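You operate a simulated robot arm through the tools that you are given. There is no shell and no other tool. Be economical: measure what you need, move in short steps, check, and stop when the job is done.

You run a simulated robot arm. Do the job below in one go: nothing can be reset, and whatever is moved stays where it is left.

## Task
Shut the feed valve, then bleed the air until the gauge reads zero.
Fine: bleed by the nozzle valve, shut it again, then turn the dial to 0.

Only the result counts: the job must be done as asked and must still hold three seconds after the hand-in. Knocking over, shifting, dropping, spilling or breaking anything else fails it.

## Robot
A 6-joint arm with a two-finger parallel gripper, fixed in place. Base frame: the origin is at the foot of the arm, x ahead of it, y to its left, z up; the work surface is at about z = 805. Units: mm, degrees, N and s.
With the tool pointing down near the work surface it reaches from about 260 to 680 mm from the base axis. Its first joint turns from -66.0 to 66.0 degrees. Payload 2.9 kg.
The TCP is the grasp point between the finger pads, 30 mm short of the fingertips. In the tool frame z runs along the fingers and y along their closing line. Largest opening 110 mm; finger width 20, thickness 10; the body of the gripper, 48 by 112 mm, starts 55 mm behind the TCP.
Orientation is told as [roll, pitch, yaw] about the base's x, y, z axes, in that order, counted from this pose: with the fingers straight down and closing along the base's y, the tool's x points along the base's -x, its y along +y and its z along -z.

## Interface
- The arm moves only by the tool send_rows. Its argument "deltas" is a list that holds one entry, the list of rows, each a list of 7 numbers: the shift along the tool's x, y, z in mm, then the turn, a rotation vector about the tool's x, y, z in degrees, then the closure, from 0 (fully open) to 1 (shut). In form: [[[dx, dy, dz, ax, ay, az, hand], ...]]. A call has 1 to 12 rows; each row is the pose to reach, as a shift and turn from the pose commanded when the call began, along the tool's axes at that moment. Rows are played at 5 a second. More than 50 mm and 8.6 degrees between two rows, or a gripper value outside its range, and nothing of the call is played. Where a pose cannot be reached the arm comes as near as it can. A force on the tool above 40 N (or 10 N above the force at the start of the call, whichever is more), or a blocked arm, ends the call early, and 0.2 s more pass. Each finger travels about 108 mm/s and halts on what it meets, pressing with about 35 N; the grip force reading is that of the motor and also rises with nothing between the fingers. The clock runs only during rows and for 0.2 s after the last one: add rows that repeat a pose to give the fingers time. It gives the time, the measured TCP pose, the force on the tool (base axes), the opening and the grip force at its end, in the units of the frame above (readings bear some noise), with the torque about the TCP (base axes, N m) and any sound that the robot's microphone picked up, and new pictures: "show" is both (left out), scene, wrist or none.
- Cameras (640 x 400 px; columns grow to the right, rows downward): "scene" is fixed at [90.4, 441.4, 1386.9]; the picture's right is [-0.64, -0.77, 0.00], its down [-0.41, 0.34, -0.85] and it looks along [0.65, -0.54, -0.53] (base axes); focal length 362 px, centre (320, 200). "wrist" rides on the gripper at [72, 17, -103] in the tool frame; the picture's right is [-0.23, 0.97, 0.00], its down [-0.76, -0.18, -0.62] and it looks along [-0.61, -0.14, 0.78] (tool axes); focal length 222 px, centre (320, 200). There is no depth. A picture from a camera that has moved, and an enlarged one, comes with that camera's place and axes in the base frame and with its lens.
- zoom(camera, box): a new picture of the part [left, top, right, bottom] of that camera's present view, enlarged. The clock stands still meanwhile.
- sign_off(): hands the job in; it is judged then, once.

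Go step by step. Nothing tells you positions but the pictures and the camera data: compare them with the known pose of the tool, close in by small moves and look again before you grip or let go. The budget is 120 turns and 200 pictures, counting those below and the enlarged ones. Unless the task says otherwise, let go and move clear before handing in, and close with one line.

The tools are called after "Request:" as name(argument=value, ...) on one line, values as JSON. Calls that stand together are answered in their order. send_rows: Moves the arm, as the interface text tells. Its arguments: {"type":"object","properties":{"deltas":{"type":"array"},"show":{"type":"string","enum":["both","scene","wrist","none"]}},"required":["deltas"]} The other tools are called the same way: zoom (camera, box) takes an enlarged picture of a part of a camera's view; sign_off () hands the job in.

At the start:

```text
clock: 0.0
tool_pos: [361.8, 69.2, 1179.2]
tool_rot: [0.0, 0.0, 0.0]
wrist_force: [-0.4, -0.1, -0.7]
ft_torque: [0.03, 0.02, 0.01]
grip_width: 109.8
grip_force: 0.0
```

scene: 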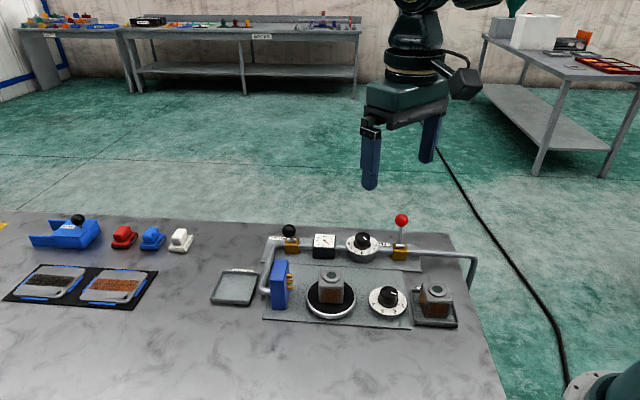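
wrist: 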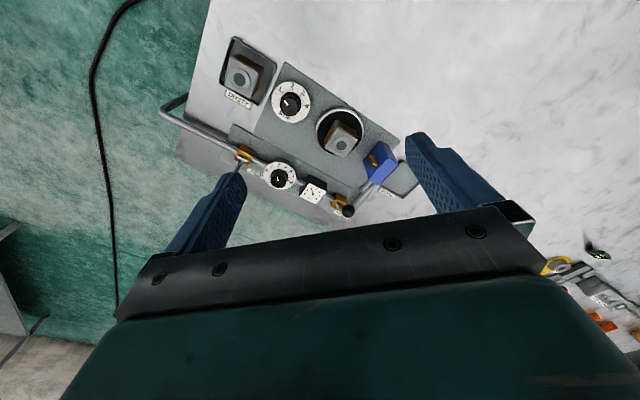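

I see a panel with a pipe, a red-lever valve, a dial, a gauge, a black-lever valve, a blue nozzle and turntable parts. I'll enlarge both views to read the labels.

Request:
zoom(camera="scene", box=[200, 200, 500, 340])

Request:
zoom(camera="wrist", box=[150, 20, 430, 230])

Request:
zoom(camera="scene", box=[260, 205, 420, 275])

```text
2.13 times, centred on (350, 270) of scene
camera zoom: at [90.4, 441.4, 1386.9], right [-0.64, -0.77, 0.0], down [-0.41, 0.34, -0.85], along [0.65, -0.54, -0.53], focal length 771 px, centre (256, 51)
```

zoom: 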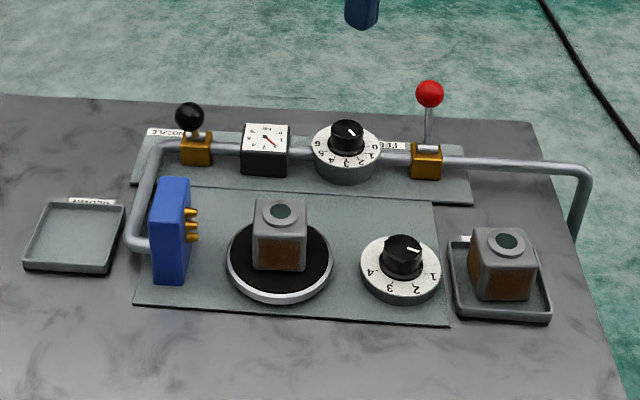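

```text
1.90 times, centred on (290, 125) of wrist
camera zoom: at [290.3, 86.1, 1281.3], right [0.23, 0.97, 0.0], down [0.76, -0.18, 0.62], along [0.61, -0.14, -0.78], focal length 423 px, centre (377, 343)
```

zoom: 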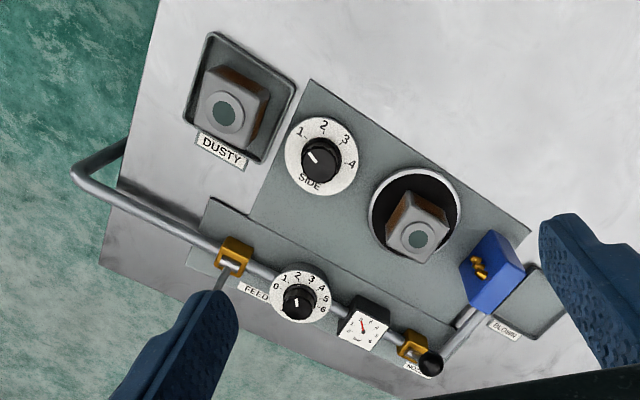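

```text
4.00 times, centred on (340, 240) of scene
camera zoom: at [90.4, 441.4, 1386.9], right [-0.64, -0.77, 0.0], down [-0.41, 0.34, -0.85], along [0.65, -0.54, -0.53], focal length 1446 px, centre (240, 40)
```

zoom: 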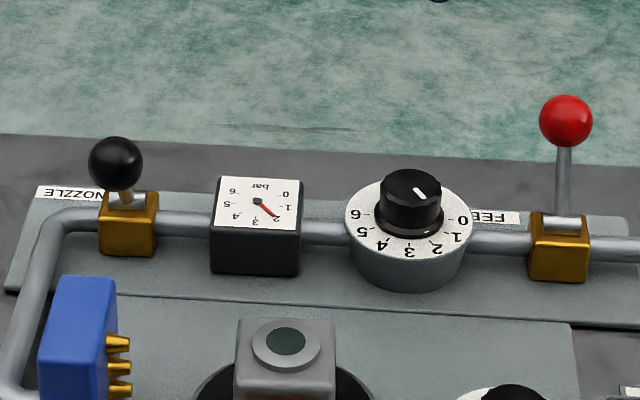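

The panel's pipe runs roughly from the feed valve at about (470,-118), with the red lever upright, to the nozzle valve at about (645,65). The gauge reads about 2 bar. I'll move closer for a better look at the levers.

Request:
send_rows(deltas=[[[-15, -20, 30, 0, 0, 0, 0], [-30, -40, 60, 0, 0, 0, 0], [-45, -60, 90, 0, 0, 0, 0], [-50, -80, 120, 0, 0, 0, 0], [-50, -80, 120, 0, 0, 0, 0]]], show="wrist")

```text
clock: 1.2
tool_pos: [412.4, -10.5, 1054.8]
tool_rot: [0.1, 0.0, 0.0]
wrist_force: [0.6, 0.5, 0.3]
ft_torque: [0.01, 0.03, 0.01]
grip_width: 110.0
grip_force: 0.1
camera wrist: at [340.5, 5.2, 1158.5], right [0.23, 0.97, 0.0], down [0.76, -0.18, 0.62], along [0.61, -0.14, -0.78], focal length 222 px, centre (320, 200)
```

wrist: 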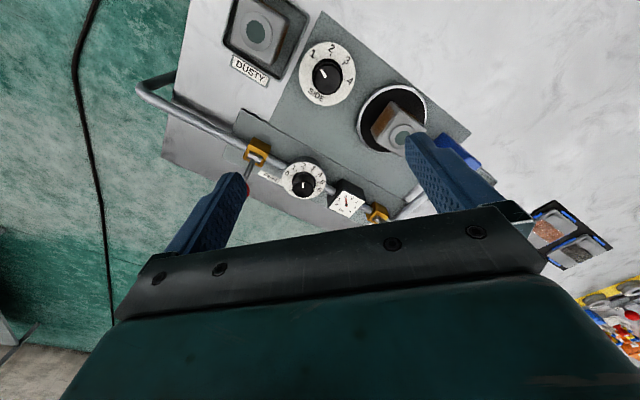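

Request:
zoom(camera="wrist", box=[220, 120, 420, 240])

Request:
zoom(camera="scene", box=[260, 205, 340, 260])

Request:
zoom(camera="scene", box=[340, 205, 420, 270])

```text
3.20 times, centred on (320, 180) of wrist
camera zoom: at [340.5, 5.2, 1158.5], right [0.23, 0.97, 0.0], down [0.76, -0.18, 0.62], along [0.61, -0.14, -0.78], focal length 711 px, centre (320, 264)
```

zoom: 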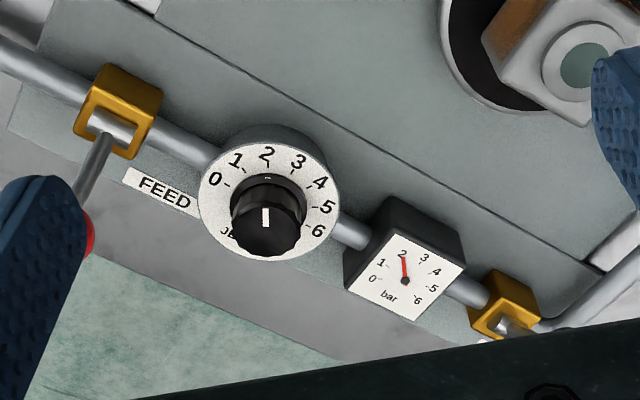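

```text
7.27 times, centred on (300, 232) of scene
camera zoom: at [90.4, 441.3, 1386.9], right [-0.64, -0.77, 0.0], down [-0.41, 0.34, -0.85], along [0.65, -0.54, -0.53], focal length 2630 px, centre (466, -36)
```

zoom: 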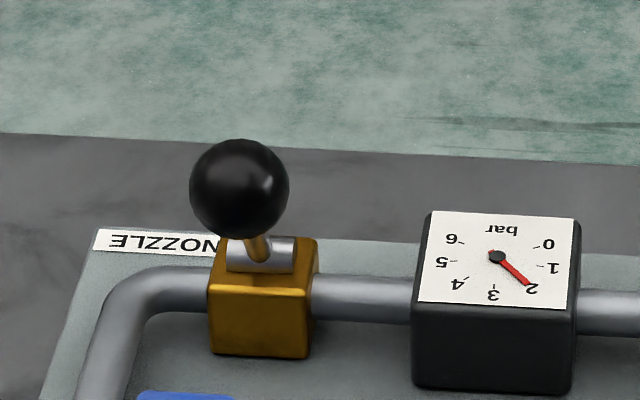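

```text
6.15 times, centred on (380, 238) of scene
camera zoom: at [90.4, 441.3, 1386.9], right [-0.64, -0.77, 0.0], down [-0.41, 0.34, -0.85], along [0.65, -0.54, -0.53], focal length 2225 px, centre (-49, -31)
```

zoom: 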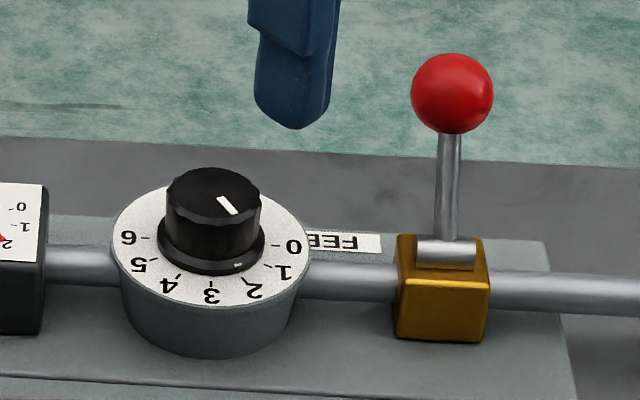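

The levers seem to hinge about the pipe's axis: red is upright and black leans toward the scene camera. I'll turn the wrist to look along the pipe and check both angles.

Request:
send_rows(deltas=[[[-25, 0, 0, 0, 0, -8, 0], [-50, 0, 0, 0, 0, -16, 0], [-75, 0, 0, 0, 0, -24, 0], [-100, 0, 0, 0, 0, -32, 0], [-125, 0, 0, 0, 0, -40, 0], [-148, 5, 0, 0, 0, -47, 0], [-148, 5, 0, 0, 0, -47, 0]]], show="both")

```text
clock: 2.8
tool_pos: [560.1, -5.8, 1056.7]
tool_rot: [0.0, 0.0, 47.1]
wrist_force: [-0.3, 0.1, 0.1]
ft_torque: [0.01, 0.0, 0.01]
grip_width: 110.1
grip_force: 0.0
camera wrist: at [499.0, -47.3, 1160.0], right [-0.56, 0.83, 0.0], down [0.65, 0.44, 0.62], along [0.52, 0.35, -0.78], focal length 222 px, centre (320, 200)
```

scene: 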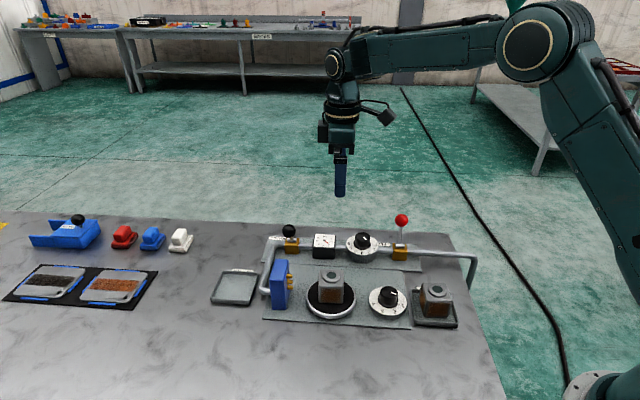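
wrist: 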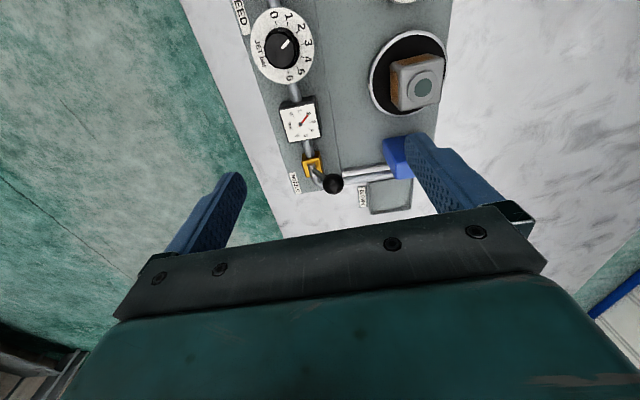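

Request:
zoom(camera="wrist", box=[230, 0, 400, 220])

Request:
zoom(camera="wrist", box=[270, 130, 390, 210])

```text
1.82 times, centred on (315, 110) of wrist
camera zoom: at [499.0, -47.3, 1160.0], right [-0.56, 0.83, 0.0], down [0.65, 0.44, 0.62], along [0.52, 0.35, -0.78], focal length 404 px, centre (329, 364)
```

zoom: 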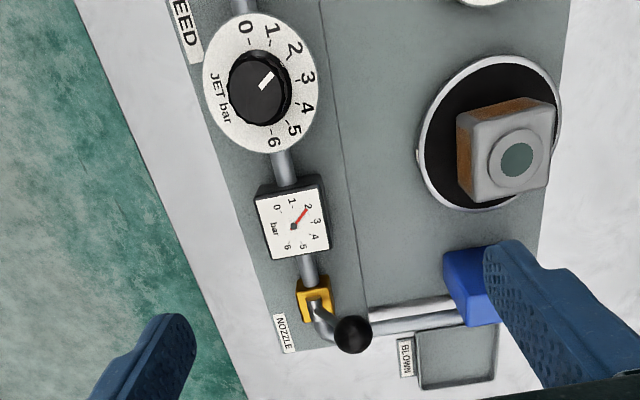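

```text
5.00 times, centred on (330, 170) of wrist
camera zoom: at [499.0, -47.3, 1160.0], right [-0.56, 0.83, 0.0], down [0.65, 0.44, 0.62], along [0.52, 0.35, -0.78], focal length 1111 px, centre (270, 350)
```

zoom: 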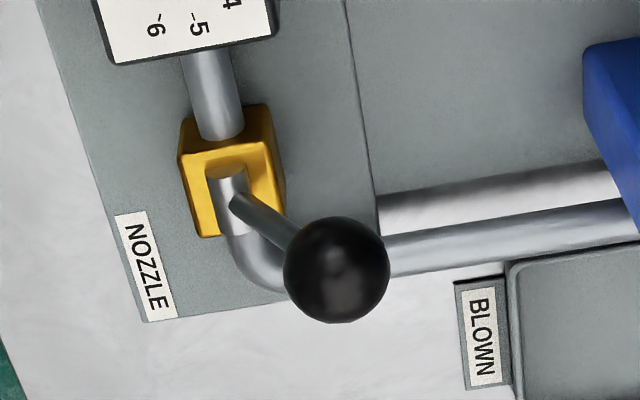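

The black nozzle ball is at about (642,73,891), leaning about 30° inward. The red feed ball is at about (501,-149,896), leaning about 30° outward. So inward looks like shut and outward like open. I'll move above the red ball with the fingers closing across the pipe.

Request:
send_rows(deltas=[[[36, -13, 0, 0, 0, 0, 0], [72, -27, 0, 0, 0, 0, 0], [109, -40, 0, 0, 0, 0, 0], [145, -54, 20, 0, 0, 0, 0.2], [145, -54, 50, 0, 0, 0, 0.4], [145, -54, 80, 0, 0, 0, 0.4], [145, -54, 80, 0, 0, 0, 0.4]]], show="both")

```text
clock: 4.4
tool_pos: [501.4, -147.0, 976.2]
tool_rot: [0.0, 0.0, 47.1]
wrist_force: [0.3, -0.4, -0.3]
ft_torque: [-0.05, -0.01, -0.01]
grip_width: 65.7
grip_force: 0.0
camera wrist: at [440.2, -188.9, 1079.7], right [-0.56, 0.83, 0.0], down [0.65, 0.44, 0.62], along [0.52, 0.35, -0.78], focal length 222 px, centre (320, 200)
```

scene: 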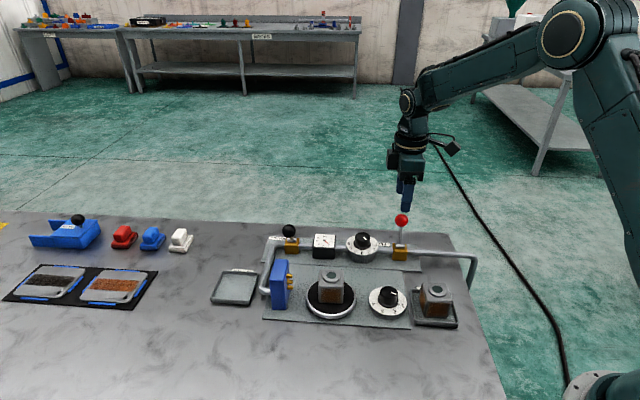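
wrist: 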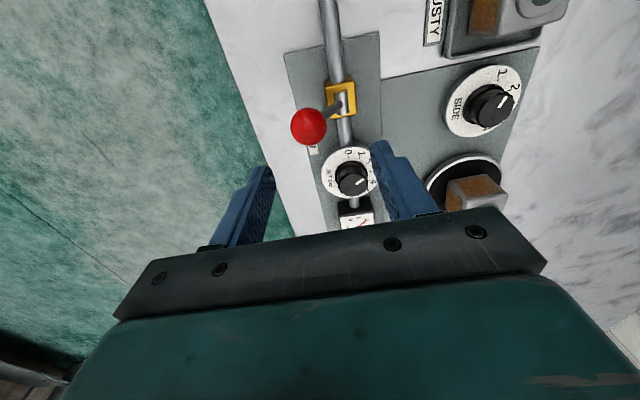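

Triangulating again puts the red ball at about (505,-157,890). I'll straddle it with the fingers and descend.

Request:
send_rows(deltas=[[[5, -9, 20, 0, 0, 0, 0.4], [5, -9, 45, 0, 0, 0, 0.4], [5, -9, 68, 0, 0, 0, 0.4], [5, -9, 68, 0, 0, 0, 0.4]]], show="both")

```text
clock: 5.4
tool_pos: [505.2, -157.5, 910.8]
tool_rot: [0.0, 0.0, 47.1]
wrist_force: [-0.4, -0.2, 0.2]
ft_torque: [-0.02, 0.0, 0.0]
grip_width: 66.2
grip_force: 0.1
camera wrist: at [443.1, -199.1, 1013.0], right [-0.56, 0.83, 0.0], down [0.65, 0.44, 0.62], along [0.52, 0.35, -0.78], focal length 222 px, centre (320, 200)
```

scene: 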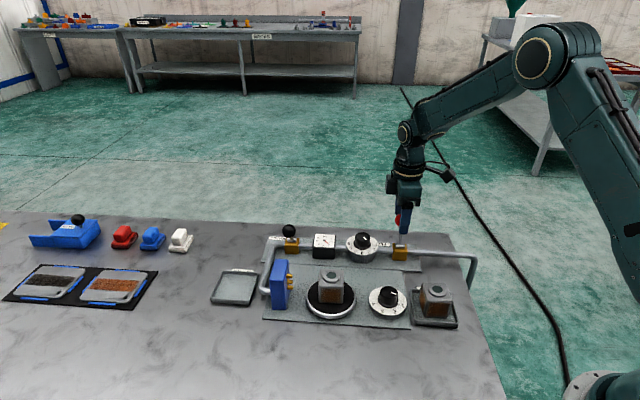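
wrist: 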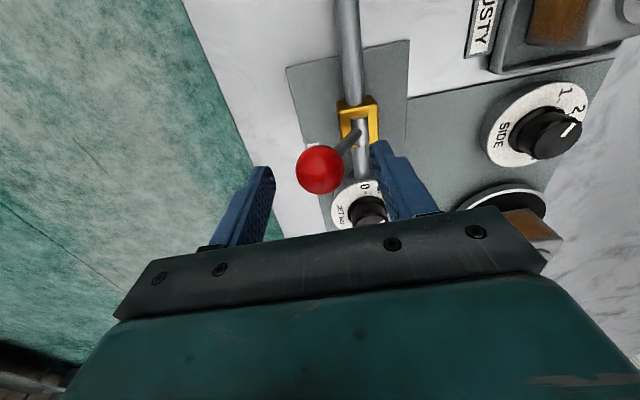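

The ball sits between the fingers. I'll push inward along tool y, first part of the way.

Request:
send_rows(deltas=[[[0, 0, 6, 0, 0, 0, 0.4], [0, 8, 6, 0, 0, 0, 0.4], [0, 16, 6, 0, 0, 0, 0.4], [0, 24, 6, 0, 0, 0, 0.4], [0, 32, 6, 0, 0, 0, 0.4], [0, 40, 6, 0, 0, 0, 0.4], [0, 48, 6, 0, 0, 0, 0.4], [0, 56, 6, 0, 0, 0, 0.4], [0, 62, 6, 0, 0, 0, 0.4]]], show="wrist")

```text
clock: 7.4
tool_pos: [459.8, -116.6, 904.7]
tool_rot: [0.0, 0.1, 47.1]
wrist_force: [-0.1, 1.0, 0.4]
ft_torque: [-0.01, -0.03, 0.04]
grip_width: 66.1
grip_force: 0.1
camera wrist: at [397.2, -157.6, 1007.3], right [-0.56, 0.83, 0.0], down [0.65, 0.44, 0.62], along [0.52, 0.35, -0.78], focal length 222 px, centre (320, 200)
```

wrist: 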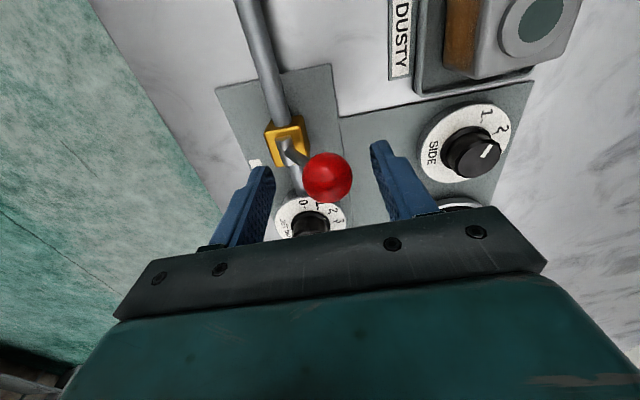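

The lever has snapped over to the inner side. I'll push a little more to confirm it's at its stop.

Request:
send_rows(deltas=[[[0, 6, 0, 0, 0, 0, 0.4], [0, 12, 0, 0, 0, 0, 0.4], [0, 16, 0, 0, 0, 0, 0.4], [0, 19, 0, 0, 0, 0, 0.4], [0, 22, 0, 0, 0, 0, 0.4]]], show="wrist")

Request:
zoom(camera="scene", box=[260, 205, 420, 275])

```text
clock: 8.6
tool_pos: [442.8, -101.7, 904.9]
tool_rot: [0.0, 0.0, 47.0]
wrist_force: [0.7, 0.1, -0.6]
ft_torque: [0.02, -0.01, -0.01]
grip_width: 66.4
grip_force: 0.1
camera wrist: at [381.1, -143.4, 1007.5], right [-0.56, 0.83, 0.0], down [0.65, 0.44, 0.62], along [0.52, 0.35, -0.78], focal length 222 px, centre (320, 200)
```

wrist: 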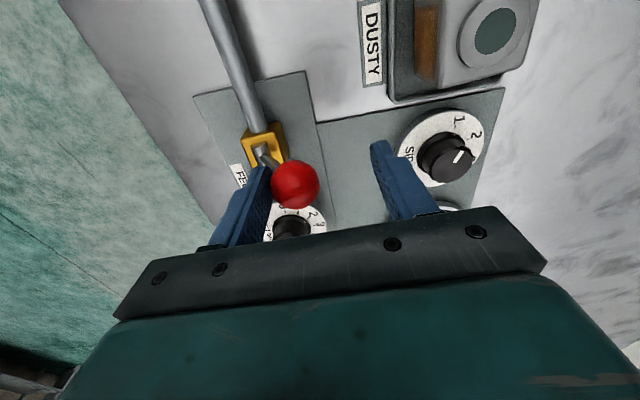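

```text
4.00 times, centred on (340, 240) of scene
camera zoom: at [90.4, 441.3, 1386.9], right [-0.64, -0.77, 0.0], down [-0.41, 0.34, -0.85], along [0.65, -0.54, -0.53], focal length 1446 px, centre (240, 40)
```

zoom: 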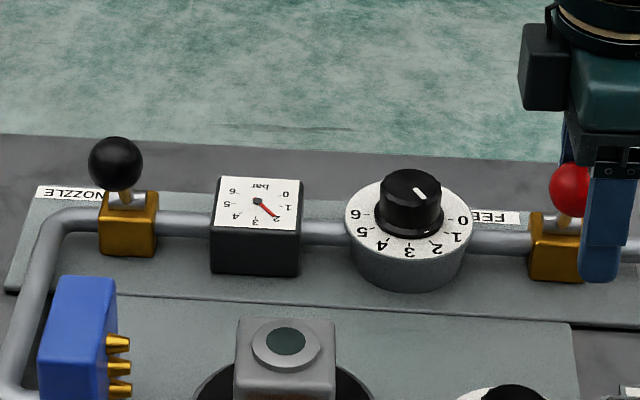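

The feed lever now leans inward, matching the nozzle lever. I'll rise, close the fingers, and go to the inner side of the nozzle ball.

Request:
send_rows(deltas=[[[0, -4, -30, 0, 0, 0, 0.4], [0, -4, -70, 0, 0, 0, 0.4], [0, 0, -100, 0, 0, 0, 0.6], [-44, 2, -100, 0, 0, 0, 1], [-88, 4, -100, 0, 0, 0, 1], [-132, 6, -100, 0, 0, 0, 1], [-176, 8, -100, 0, 0, 0, 1], [-220, 8, -100, 0, 0, 0, 1], [-264, 9, -100, 0, 0, 0, 1], [-264, 9, -70, 0, 0, 0, 1], [-264, 9, -70, 0, 0, 0, 1]]], show="both")

```text
clock: 11.0
tool_pos: [615.6, 98.7, 972.7]
tool_rot: [0.0, 0.1, 47.1]
wrist_force: [-0.5, -0.6, -0.7]
ft_torque: [0.03, 0.04, -0.01]
grip_width: 0.0
grip_force: 34.8
camera wrist: at [554.4, 56.4, 1076.4], right [-0.56, 0.83, 0.0], down [0.65, 0.44, 0.62], along [0.52, 0.35, -0.78], focal length 222 px, centre (320, 200)
```

scene: 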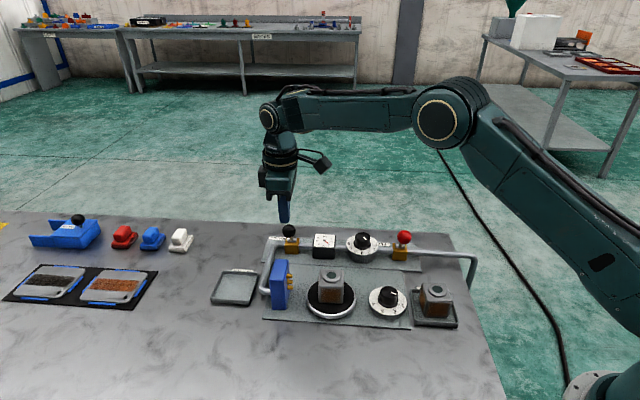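
wrist: 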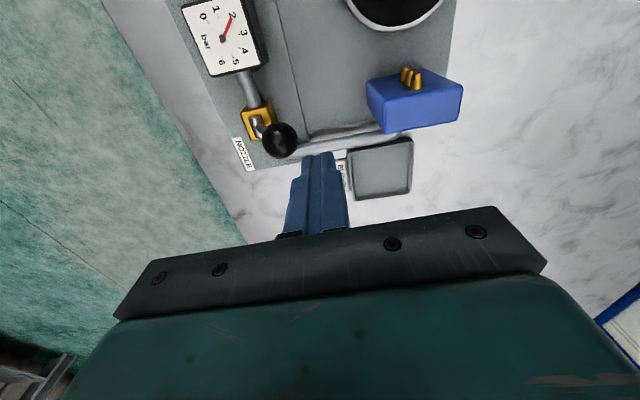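

The ball is confirmed at (641,72,890), with the feed lever shut and the gauge at 2. I'll descend on the inner side and push outward.

Request:
send_rows(deltas=[[[0, 0, 25, 0, 0, 0, 1], [0, 0, 50, 0, 0, 0, 1], [0, 0, 68, 0, 0, 0, 1], [0, -8, 68, 0, 0, 0, 1], [0, -16, 68, 0, 0, 0, 1], [0, -24, 68, 0, 0, 0, 1], [0, -32, 68, 0, 0, 0, 1], [0, -40, 68, 0, 0, 0, 1], [0, -48, 68, 0, 0, 0, 1], [0, -54, 68, 0, 0, 0, 1]]], show="both")

```text
clock: 13.2
tool_pos: [654.3, 61.7, 906.9]
tool_rot: [0.0, 0.0, 47.1]
wrist_force: [-0.2, -0.2, 0.1]
ft_torque: [0.0, 0.01, -0.03]
grip_width: 0.0
grip_force: 34.9
camera wrist: at [593.5, 19.5, 1009.7], right [-0.56, 0.83, 0.0], down [0.65, 0.44, 0.62], along [0.52, 0.35, -0.78], focal length 222 px, centre (320, 200)
```

scene: 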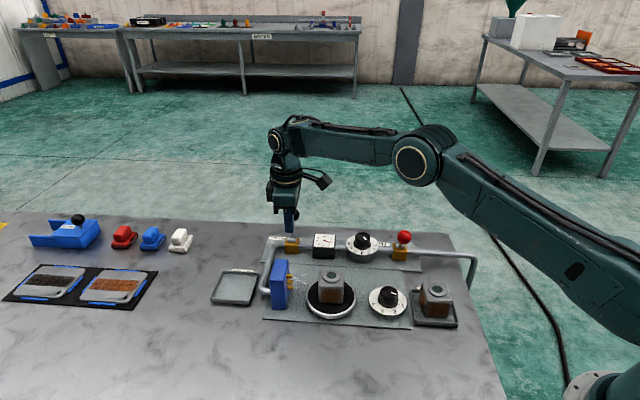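
wrist: 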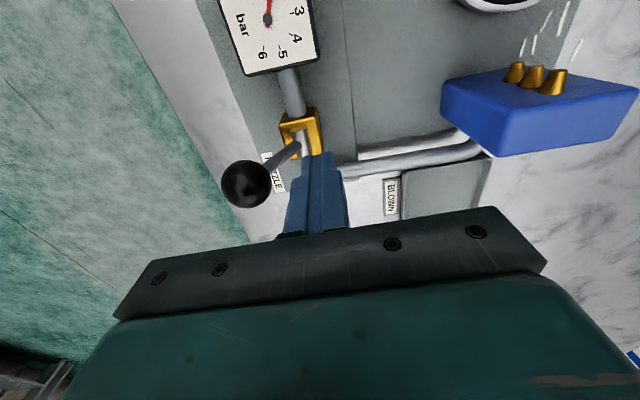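

The nozzle is open and the jet is blowing. I'll rise, open the hand, line up for pulling back, and watch the gauge.

Request:
send_rows(deltas=[[[0, 4, -25, 0, 0, 0, 1], [0, 4, -60, 0, 0, 0, 1], [3, -15, -60, 0, 0, 0, 0.5], [3, -15, -60, 0, 0, 0, 0], [3, -15, -60, 0, 0, 0, 0], [3, -15, -60, 0, 0, 0, 0], [3, -15, -60, 0, 0, 0, 0]]], show="wrist")

Request:
zoom(camera="scene", box=[260, 205, 420, 275])

```text
clock: 14.8
tool_pos: [663.7, 49.1, 966.5]
tool_rot: [0.0, 0.0, 47.1]
wrist_force: [-0.4, -0.3, 0.4]
ft_torque: [0.0, -0.01, 0.01]
grip_width: 109.9
grip_force: 0.1
camera wrist: at [602.6, 7.9, 1069.3], right [-0.56, 0.83, 0.0], down [0.65, 0.44, 0.62], along [0.52, 0.35, -0.78], focal length 222 px, centre (320, 200)
```

wrist: 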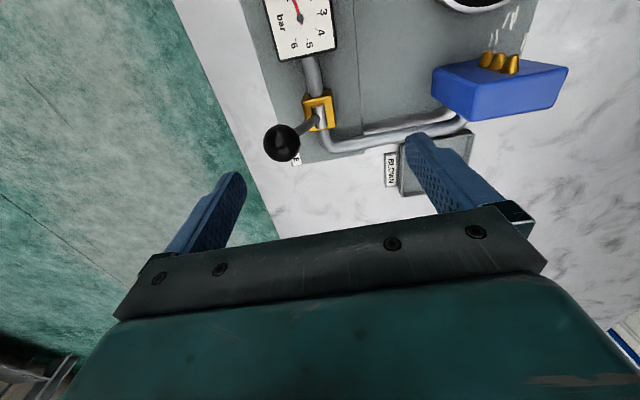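

```text
4.00 times, centred on (340, 240) of scene
camera zoom: at [90.4, 441.4, 1386.9], right [-0.64, -0.77, 0.0], down [-0.41, 0.34, -0.85], along [0.65, -0.54, -0.53], focal length 1446 px, centre (240, 40)
```

zoom: 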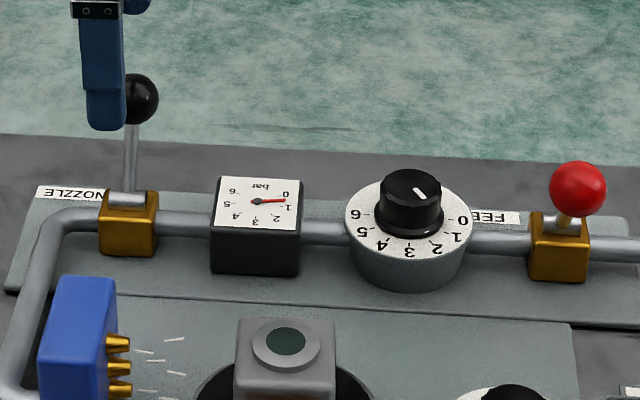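

The gauge is falling and now reads about 0.4. I'll wait some seconds, then look again.

Request:
send_rows(deltas=[[[0, 0, 0, 0, 0, 0, 0], [0, 0, 0, 0, 0, 0, 0], [0, 0, 0, 0, 0, 0, 0], [0, 0, 0, 0, 0, 0, 0], [0, 0, 0, 0, 0, 0, 0], [0, 0, 0, 0, 0, 0, 0], [0, 0, 0, 0, 0, 0, 0], [0, 0, 0, 0, 0, 0, 0], [0, 0, 0, 0, 0, 0, 0], [0, 0, 0, 0, 0, 0, 0], [0, 0, 0, 0, 0, 0, 0], [0, 0, 0, 0, 0, 0, 0]]], show="none")

Request:
send_rows(deltas=[[[0, 0, 0, 0, 0, 0, 0], [0, 0, 0, 0, 0, 0, 0], [0, 0, 0, 0, 0, 0, 0], [0, 0, 0, 0, 0, 0, 0], [0, 0, 0, 0, 0, 0, 0], [0, 0, 0, 0, 0, 0, 0], [0, 0, 0, 0, 0, 0, 0], [0, 0, 0, 0, 0, 0, 0], [0, 0, 0, 0, 0, 0, 0], [0, 0, 0, 0, 0, 0, 0], [0, 0, 0, 0, 0, 0, 0], [0, 0, 0, 0, 0, 0, 0]]], show="none")

Request:
zoom(camera="scene", box=[260, 205, 340, 260])

```text
clock: 17.4
tool_pos: [665.3, 50.7, 965.6]
tool_rot: [0.1, 0.0, 47.0]
wrist_force: [-0.5, -0.1, 0.4]
ft_torque: [0.01, -0.01, 0.01]
grip_width: 109.9
grip_force: 0.2
```

```text
clock: 20.0
tool_pos: [664.1, 49.9, 966.7]
tool_rot: [0.0, -0.1, 47.0]
wrist_force: [0.7, 0.4, 0.6]
ft_torque: [0.02, 0.0, -0.02]
grip_width: 110.0
grip_force: 0.1
```

```text
7.27 times, centred on (300, 232) of scene
camera zoom: at [90.4, 441.4, 1386.9], right [-0.64, -0.77, 0.0], down [-0.41, 0.34, -0.85], along [0.65, -0.54, -0.53], focal length 2630 px, centre (466, -36)
```

zoom: 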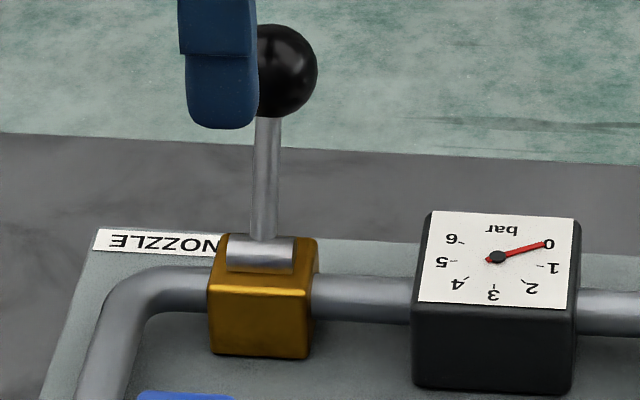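

The gauge is at zero. I'll lower the outer finger outside the black ball and pull it inward to shut the nozzle.

Request:
send_rows(deltas=[[[0, -5, 20, 0, 0, 0, 0], [0, -5, 40, 0, 0, 0, 0], [0, -5, 59, 0, 0, 0, 0], [0, 3, 59, 0, 0, 0, 0], [0, 11, 59, 0, 0, 0, 0], [0, 19, 59, 0, 0, 0, 0], [0, 27, 59, 0, 0, 0, 0], [0, 35, 59, 0, 0, 0, 0], [0, 43, 59, 0, 0, 0, 0], [0, 49, 59, 0, 0, 0, 0]]], show="both")

```text
clock: 22.2
tool_pos: [627.9, 82.6, 907.0]
tool_rot: [0.1, 0.0, 47.1]
wrist_force: [0.1, 0.1, -0.6]
ft_torque: [0.01, 0.02, 0.0]
grip_width: 109.7
grip_force: 0.1
camera wrist: at [567.2, 41.6, 1009.9], right [-0.56, 0.83, 0.0], down [0.65, 0.44, 0.62], along [0.52, 0.35, -0.78], focal length 222 px, centre (320, 200)
```

scene: 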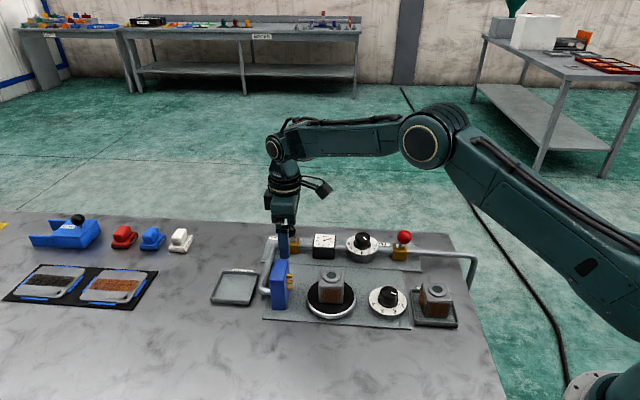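
wrist: 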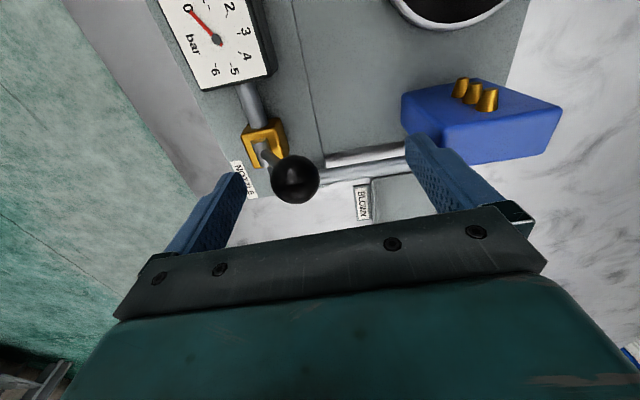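

The nozzle is shut and the gauge stays at 0. Next I'll rise and go above the FEED dial's knob, at about (541,-67,868), turning the wrist back to yaw 0.

Request:
send_rows(deltas=[[[0, 0, -40, 0, 0, 0, 0], [0, 0, -80, 0, 0, 0, 0], [28, -6, -80, 0, 0, 8, 0], [56, -13, -80, 0, 0, 16, 0], [84, -19, -80, 0, 0, 24, 0.2], [112, -25, -80, 0, 0, 32, 0.4], [140, -32, -80, 0, 0, 40, 0.4], [169, -38, -80, 0, 0, 47, 0.4], [169, -38, -80, 0, 0, 47, 0.4]]], show="both")

```text
clock: 24.2
tool_pos: [540.8, -66.4, 987.3]
tool_rot: [0.0, 0.0, 0.0]
wrist_force: [-0.7, 0.3, 0.3]
ft_torque: [-0.01, -0.02, 0.0]
grip_width: 66.1
grip_force: 0.1
camera wrist: at [470.1, -50.2, 1090.4], right [0.23, 0.97, 0.0], down [0.76, -0.18, 0.62], along [0.61, -0.14, -0.78], focal length 222 px, centre (320, 200)
```

scene: 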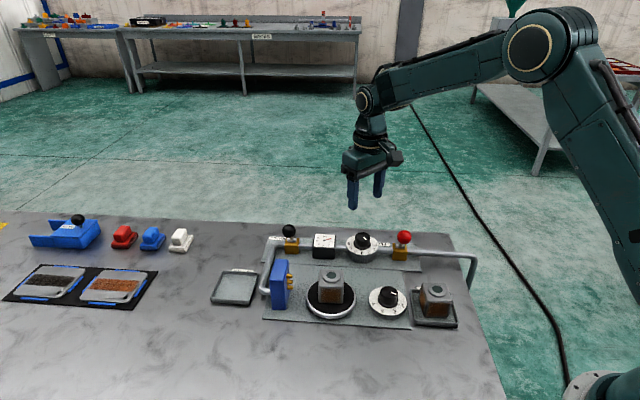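
wrist: 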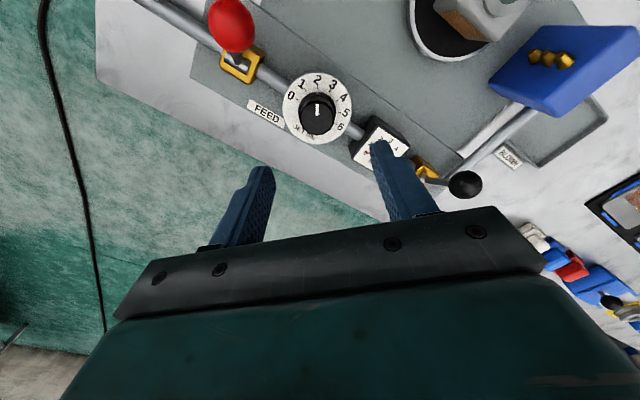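

Request:
zoom(camera="wrist", box=[260, 50, 420, 170])

```text
3.33 times, centred on (340, 110) of wrist
camera zoom: at [470.1, -50.2, 1090.4], right [0.23, 0.97, 0.0], down [0.76, -0.18, 0.62], along [0.61, -0.14, -0.78], focal length 740 px, centre (253, 500)
```

zoom: 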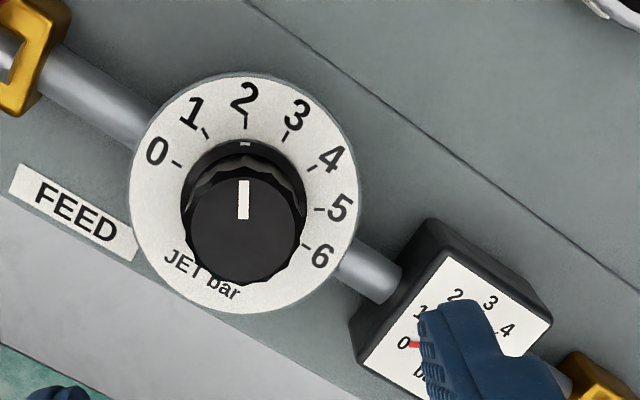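

The pointer is at 2 and the scale is 30° per bar, so it needs +60° of yaw. The dial's centre is at about (544,-70). I'll descend around the knob.

Request:
send_rows(deltas=[[[-3.5, -3.3, 35, 0, 0, 0, 0.4], [-3.5, -3.3, 70, 0, 0, 0, 0.4], [-3.5, -3.3, 90, 0, 0, 0, 0.4], [-3.5, -3.3, 104, 0, 0, 0, 0.4], [-3.5, -3.3, 104, 0, 0, 0, 0.4]]], show="both")

Request:
zoom(camera="scene", box=[310, 190, 430, 270])

```text
clock: 25.4
tool_pos: [547.0, -70.8, 883.0]
tool_rot: [0.0, 0.1, -0.1]
wrist_force: [0.1, 0.5, -0.5]
ft_torque: [-0.01, 0.03, -0.01]
grip_width: 66.5
grip_force: 0.0
camera wrist: at [473.9, -54.1, 985.4], right [0.23, 0.97, 0.0], down [0.76, -0.18, 0.62], along [0.61, -0.14, -0.78], focal length 222 px, centre (320, 200)
```

scene: 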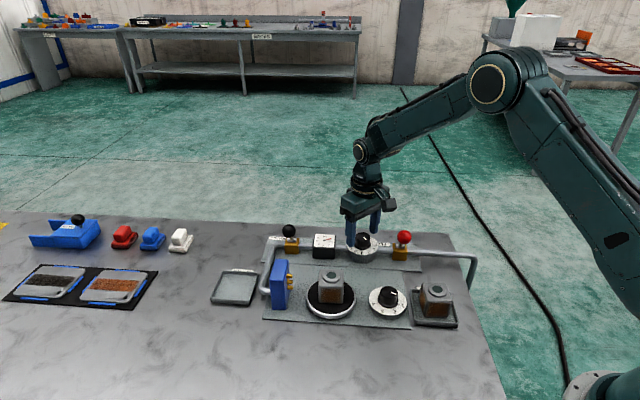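
wrist: 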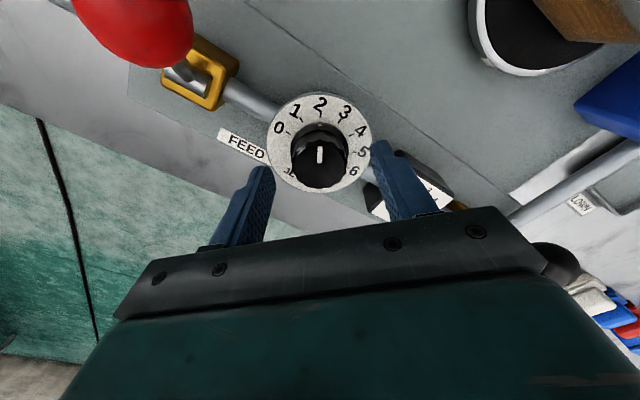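

```text
5.00 times, centred on (370, 230) of scene
camera zoom: at [90.4, 441.4, 1386.9], right [-0.64, -0.77, 0.0], down [-0.41, 0.34, -0.85], along [0.65, -0.54, -0.53], focal length 1808 px, centre (70, 50)
```

zoom: 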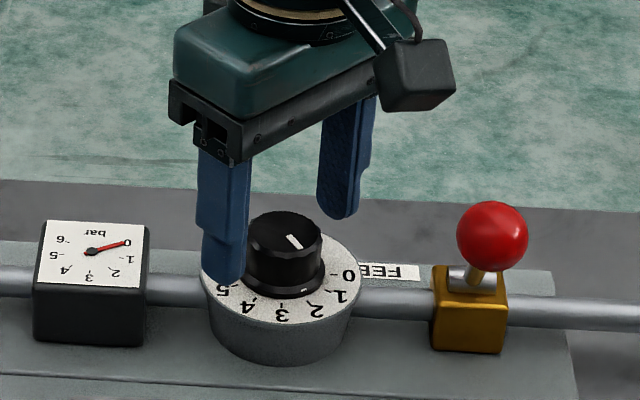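

The knob is between the fingers, but it may be off-centre along x. I'll enlarge the wrist view to measure it.

Request:
zoom(camera="wrist", box=[240, 80, 400, 220])

```text
2.86 times, centred on (320, 150) of wrist
camera zoom: at [473.9, -54.1, 985.4], right [0.23, 0.97, 0.0], down [0.76, -0.18, 0.62], along [0.61, -0.14, -0.78], focal length 635 px, centre (320, 343)
```

zoom: 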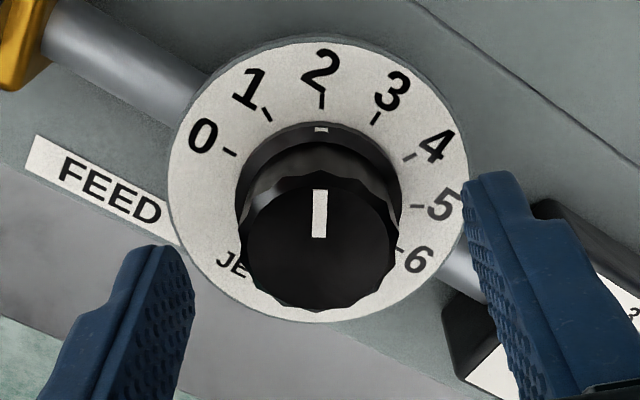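

By the tick marks the centre is at (543.5,-70), within about 1–3 mm of the TCP. I'll lower 4 mm and close on the knob.

Request:
send_rows(deltas=[[[1, 0, 2, 0, 0, 0, 0.4], [1, 0, 4, 0, 0, 0, 0.4], [1, 0, 4, 0, 0, 0, 0.55], [1, 0, 4, 0, 0, 0, 0.65], [1, 0, 4, 0, 0, 0, 0.72], [1, 0, 4, 0, 0, 0, 0.75], [1, 0, 4, 0, 0, 0, 0.75]]], show="wrist")

```text
clock: 27.0
tool_pos: [545.3, -70.4, 879.0]
tool_rot: [0.0, 0.0, -0.1]
wrist_force: [1.1, -10.5, -3.4]
ft_torque: [-0.09, -0.27, 0.01]
grip_width: 35.3
grip_force: 45.3
camera wrist: at [473.0, -53.9, 982.4], right [0.23, 0.97, 0.0], down [0.76, -0.18, 0.62], along [0.61, -0.14, -0.78], focal length 222 px, centre (320, 200)
```

wrist: 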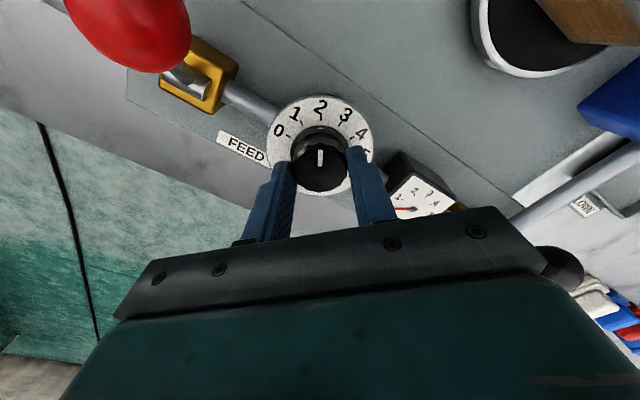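

I have the knob gripped at 35 mm. I'll turn it +30° first and check that it follows.

Request:
send_rows(deltas=[[[0, -1, 0, 0, 0, 0, 0.75], [0, -1, 0, 0, 0, -6, 0.75], [0, -1, 0, 0, 0, -12, 0.75], [0, -1, 0, 0, 0, -18, 0.75], [0, -1, 0, 0, 0, -24, 0.75], [0, -1, 0, 0, 0, -30, 0.75], [0, -1, 0, 0, 0, -30, 0.75]]], show="wrist")

Request:
zoom(camera="wrist", box=[240, 80, 400, 220])

```text
clock: 28.6
tool_pos: [545.1, -70.0, 879.5]
tool_rot: [0.0, -0.1, 30.2]
wrist_force: [9.6, 8.7, -4.0]
ft_torque: [-0.01, -0.43, -0.03]
grip_width: 35.4
grip_force: 45.0
camera wrist: at [474.0, -92.6, 982.3], right [-0.29, 0.96, 0.0], down [0.75, 0.23, 0.62], along [0.6, 0.18, -0.78], focal length 222 px, centre (320, 200)
```

wrist: 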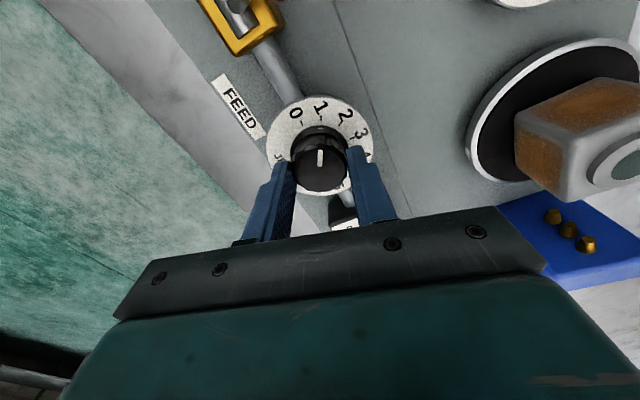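

```text
2.86 times, centred on (320, 150) of wrist
camera zoom: at [474.0, -92.6, 982.3], right [-0.29, 0.96, 0.0], down [0.75, 0.23, 0.62], along [0.6, 0.18, -0.78], focal length 635 px, centre (320, 343)
```

zoom: 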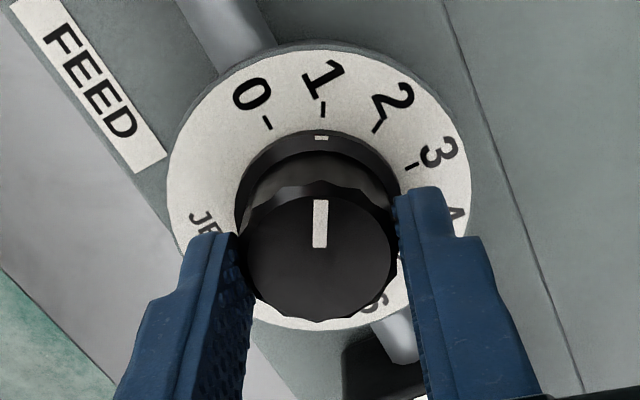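

The knob follows and is now at 1. I'll turn another 30°.

Request:
send_rows(deltas=[[[-1, 0, 0, 0, 0, -6, 0.75], [-1, 0, 0, 0, 0, -12, 0.75], [-1, 0, 0, 0, 0, -18, 0.75], [-1, 0, 0, 0, 0, -24, 0.75], [-1, 0, 0, 0, 0, -30, 0.75], [-1, 0, 0, 0, 0, -30, 0.75]]], show="wrist")

Request:
zoom(camera="wrist", box=[240, 80, 400, 220])

```text
clock: 30.0
tool_pos: [545.0, -69.8, 879.6]
tool_rot: [-0.1, 0.0, 60.1]
wrist_force: [-1.8, 14.8, 8.2]
ft_torque: [-0.43, 0.41, -0.31]
grip_width: 35.6
grip_force: 45.3
camera wrist: at [494.3, -124.8, 982.5], right [-0.73, 0.68, 0.0], down [0.53, 0.57, 0.62], along [0.42, 0.46, -0.78], focal length 222 px, centre (320, 200)
```

wrist: 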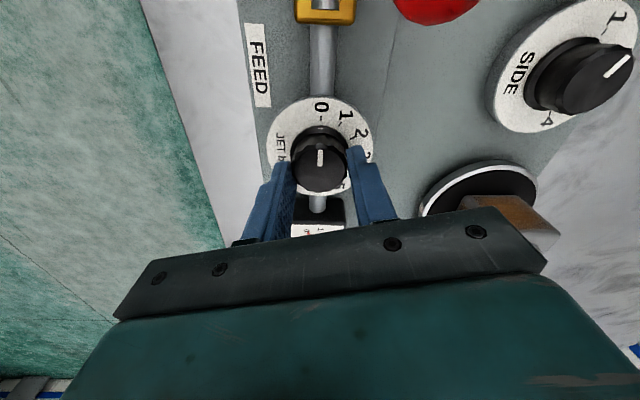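

```text
2.86 times, centred on (320, 150) of wrist
camera zoom: at [494.3, -124.8, 982.5], right [-0.73, 0.68, 0.0], down [0.53, 0.57, 0.62], along [0.42, 0.46, -0.78], focal length 635 px, centre (320, 343)
```

zoom: 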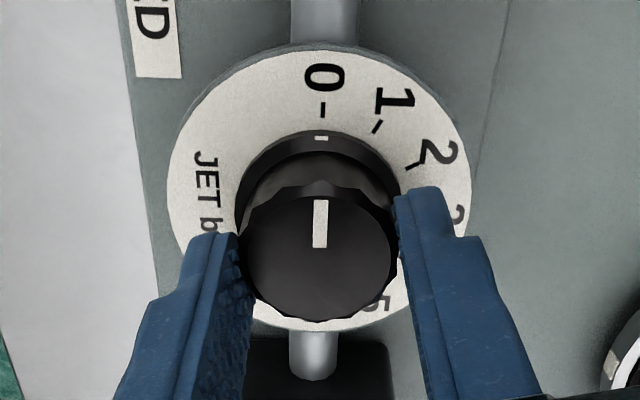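

The pointer is at 0. I'll let go, rise clear and check everything.

Request:
send_rows(deltas=[[[0, 0, 0, 0, 0, 0, 0.6], [0, 0, 0, 0, 0, 0, 0.4], [0, 0, 0, 0, 0, 0, 0.4], [0, 0, -30, 0, 0, 0, 0.4], [0, 0, -70, 0, 0, 0, 0.4], [0, 0, -110, 0, 0, 0, 0.4], [0, 0, -150, 0, 0, 0, 0.4], [0, 0, -150, 0, 0, 0, 0.4]]], show="wrist")

Request:
zoom(camera="wrist", box=[240, 0, 420, 180])

Request:
zoom(camera="scene", box=[210, 205, 470, 335])

```text
clock: 31.8
tool_pos: [544.4, -71.9, 1030.0]
tool_rot: [0.1, 0.0, 59.9]
wrist_force: [0.2, 0.0, 0.1]
ft_torque: [-0.01, -0.01, 0.04]
grip_width: 66.1
grip_force: 0.0
camera wrist: at [493.4, -127.2, 1133.1], right [-0.73, 0.68, 0.0], down [0.53, 0.57, 0.62], along [0.43, 0.45, -0.78], focal length 222 px, centre (320, 200)
```

wrist: 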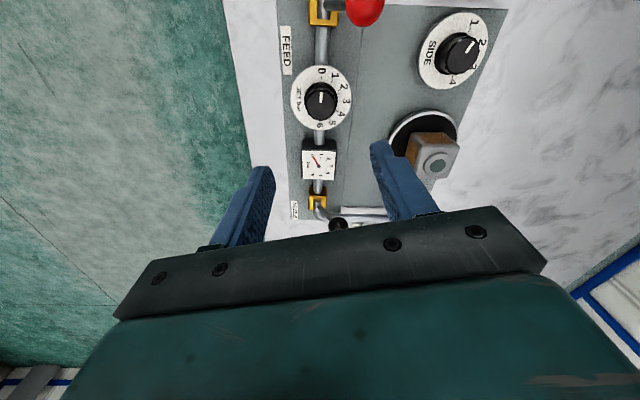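

```text
2.22 times, centred on (330, 90) of wrist
camera zoom: at [493.4, -127.2, 1133.1], right [-0.73, 0.68, 0.0], down [0.53, 0.57, 0.62], along [0.43, 0.45, -0.78], focal length 494 px, centre (298, 444)
```

zoom: 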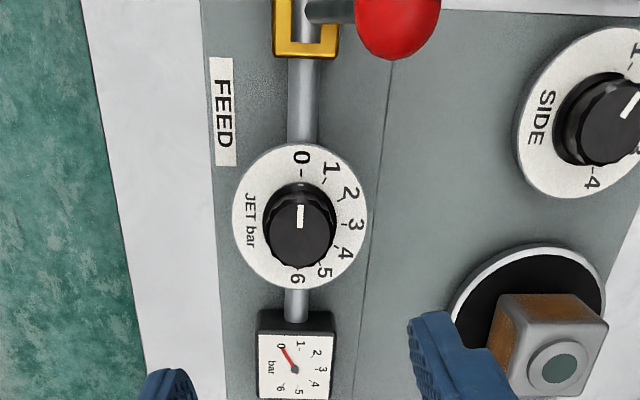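

```text
2.46 times, centred on (340, 270) of scene
camera zoom: at [90.4, 441.4, 1386.9], right [-0.64, -0.77, 0.0], down [-0.41, 0.34, -0.85], along [0.65, -0.54, -0.53], focal length 890 px, centre (271, 28)
```

zoom: 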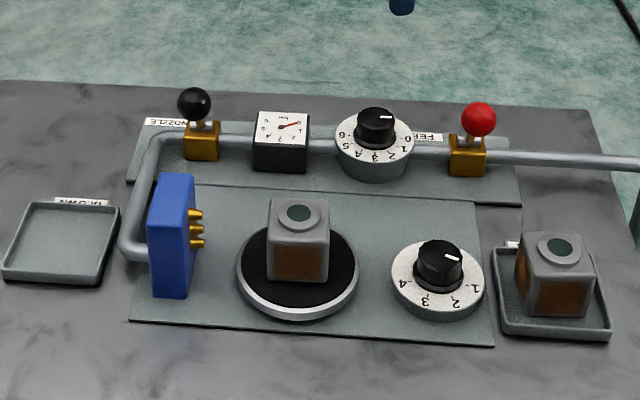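

Both levers are in the shut position, the gauge reads 0, the dial is at 0, and nothing else has moved. I'm handing in.

Request:
sign_off()

```text
The job is handed in.
```

The feed valve is shut, the air is bled through the nozzle valve until the gauge read zero, the nozzle valve is shut again, and the dial is set to 0.
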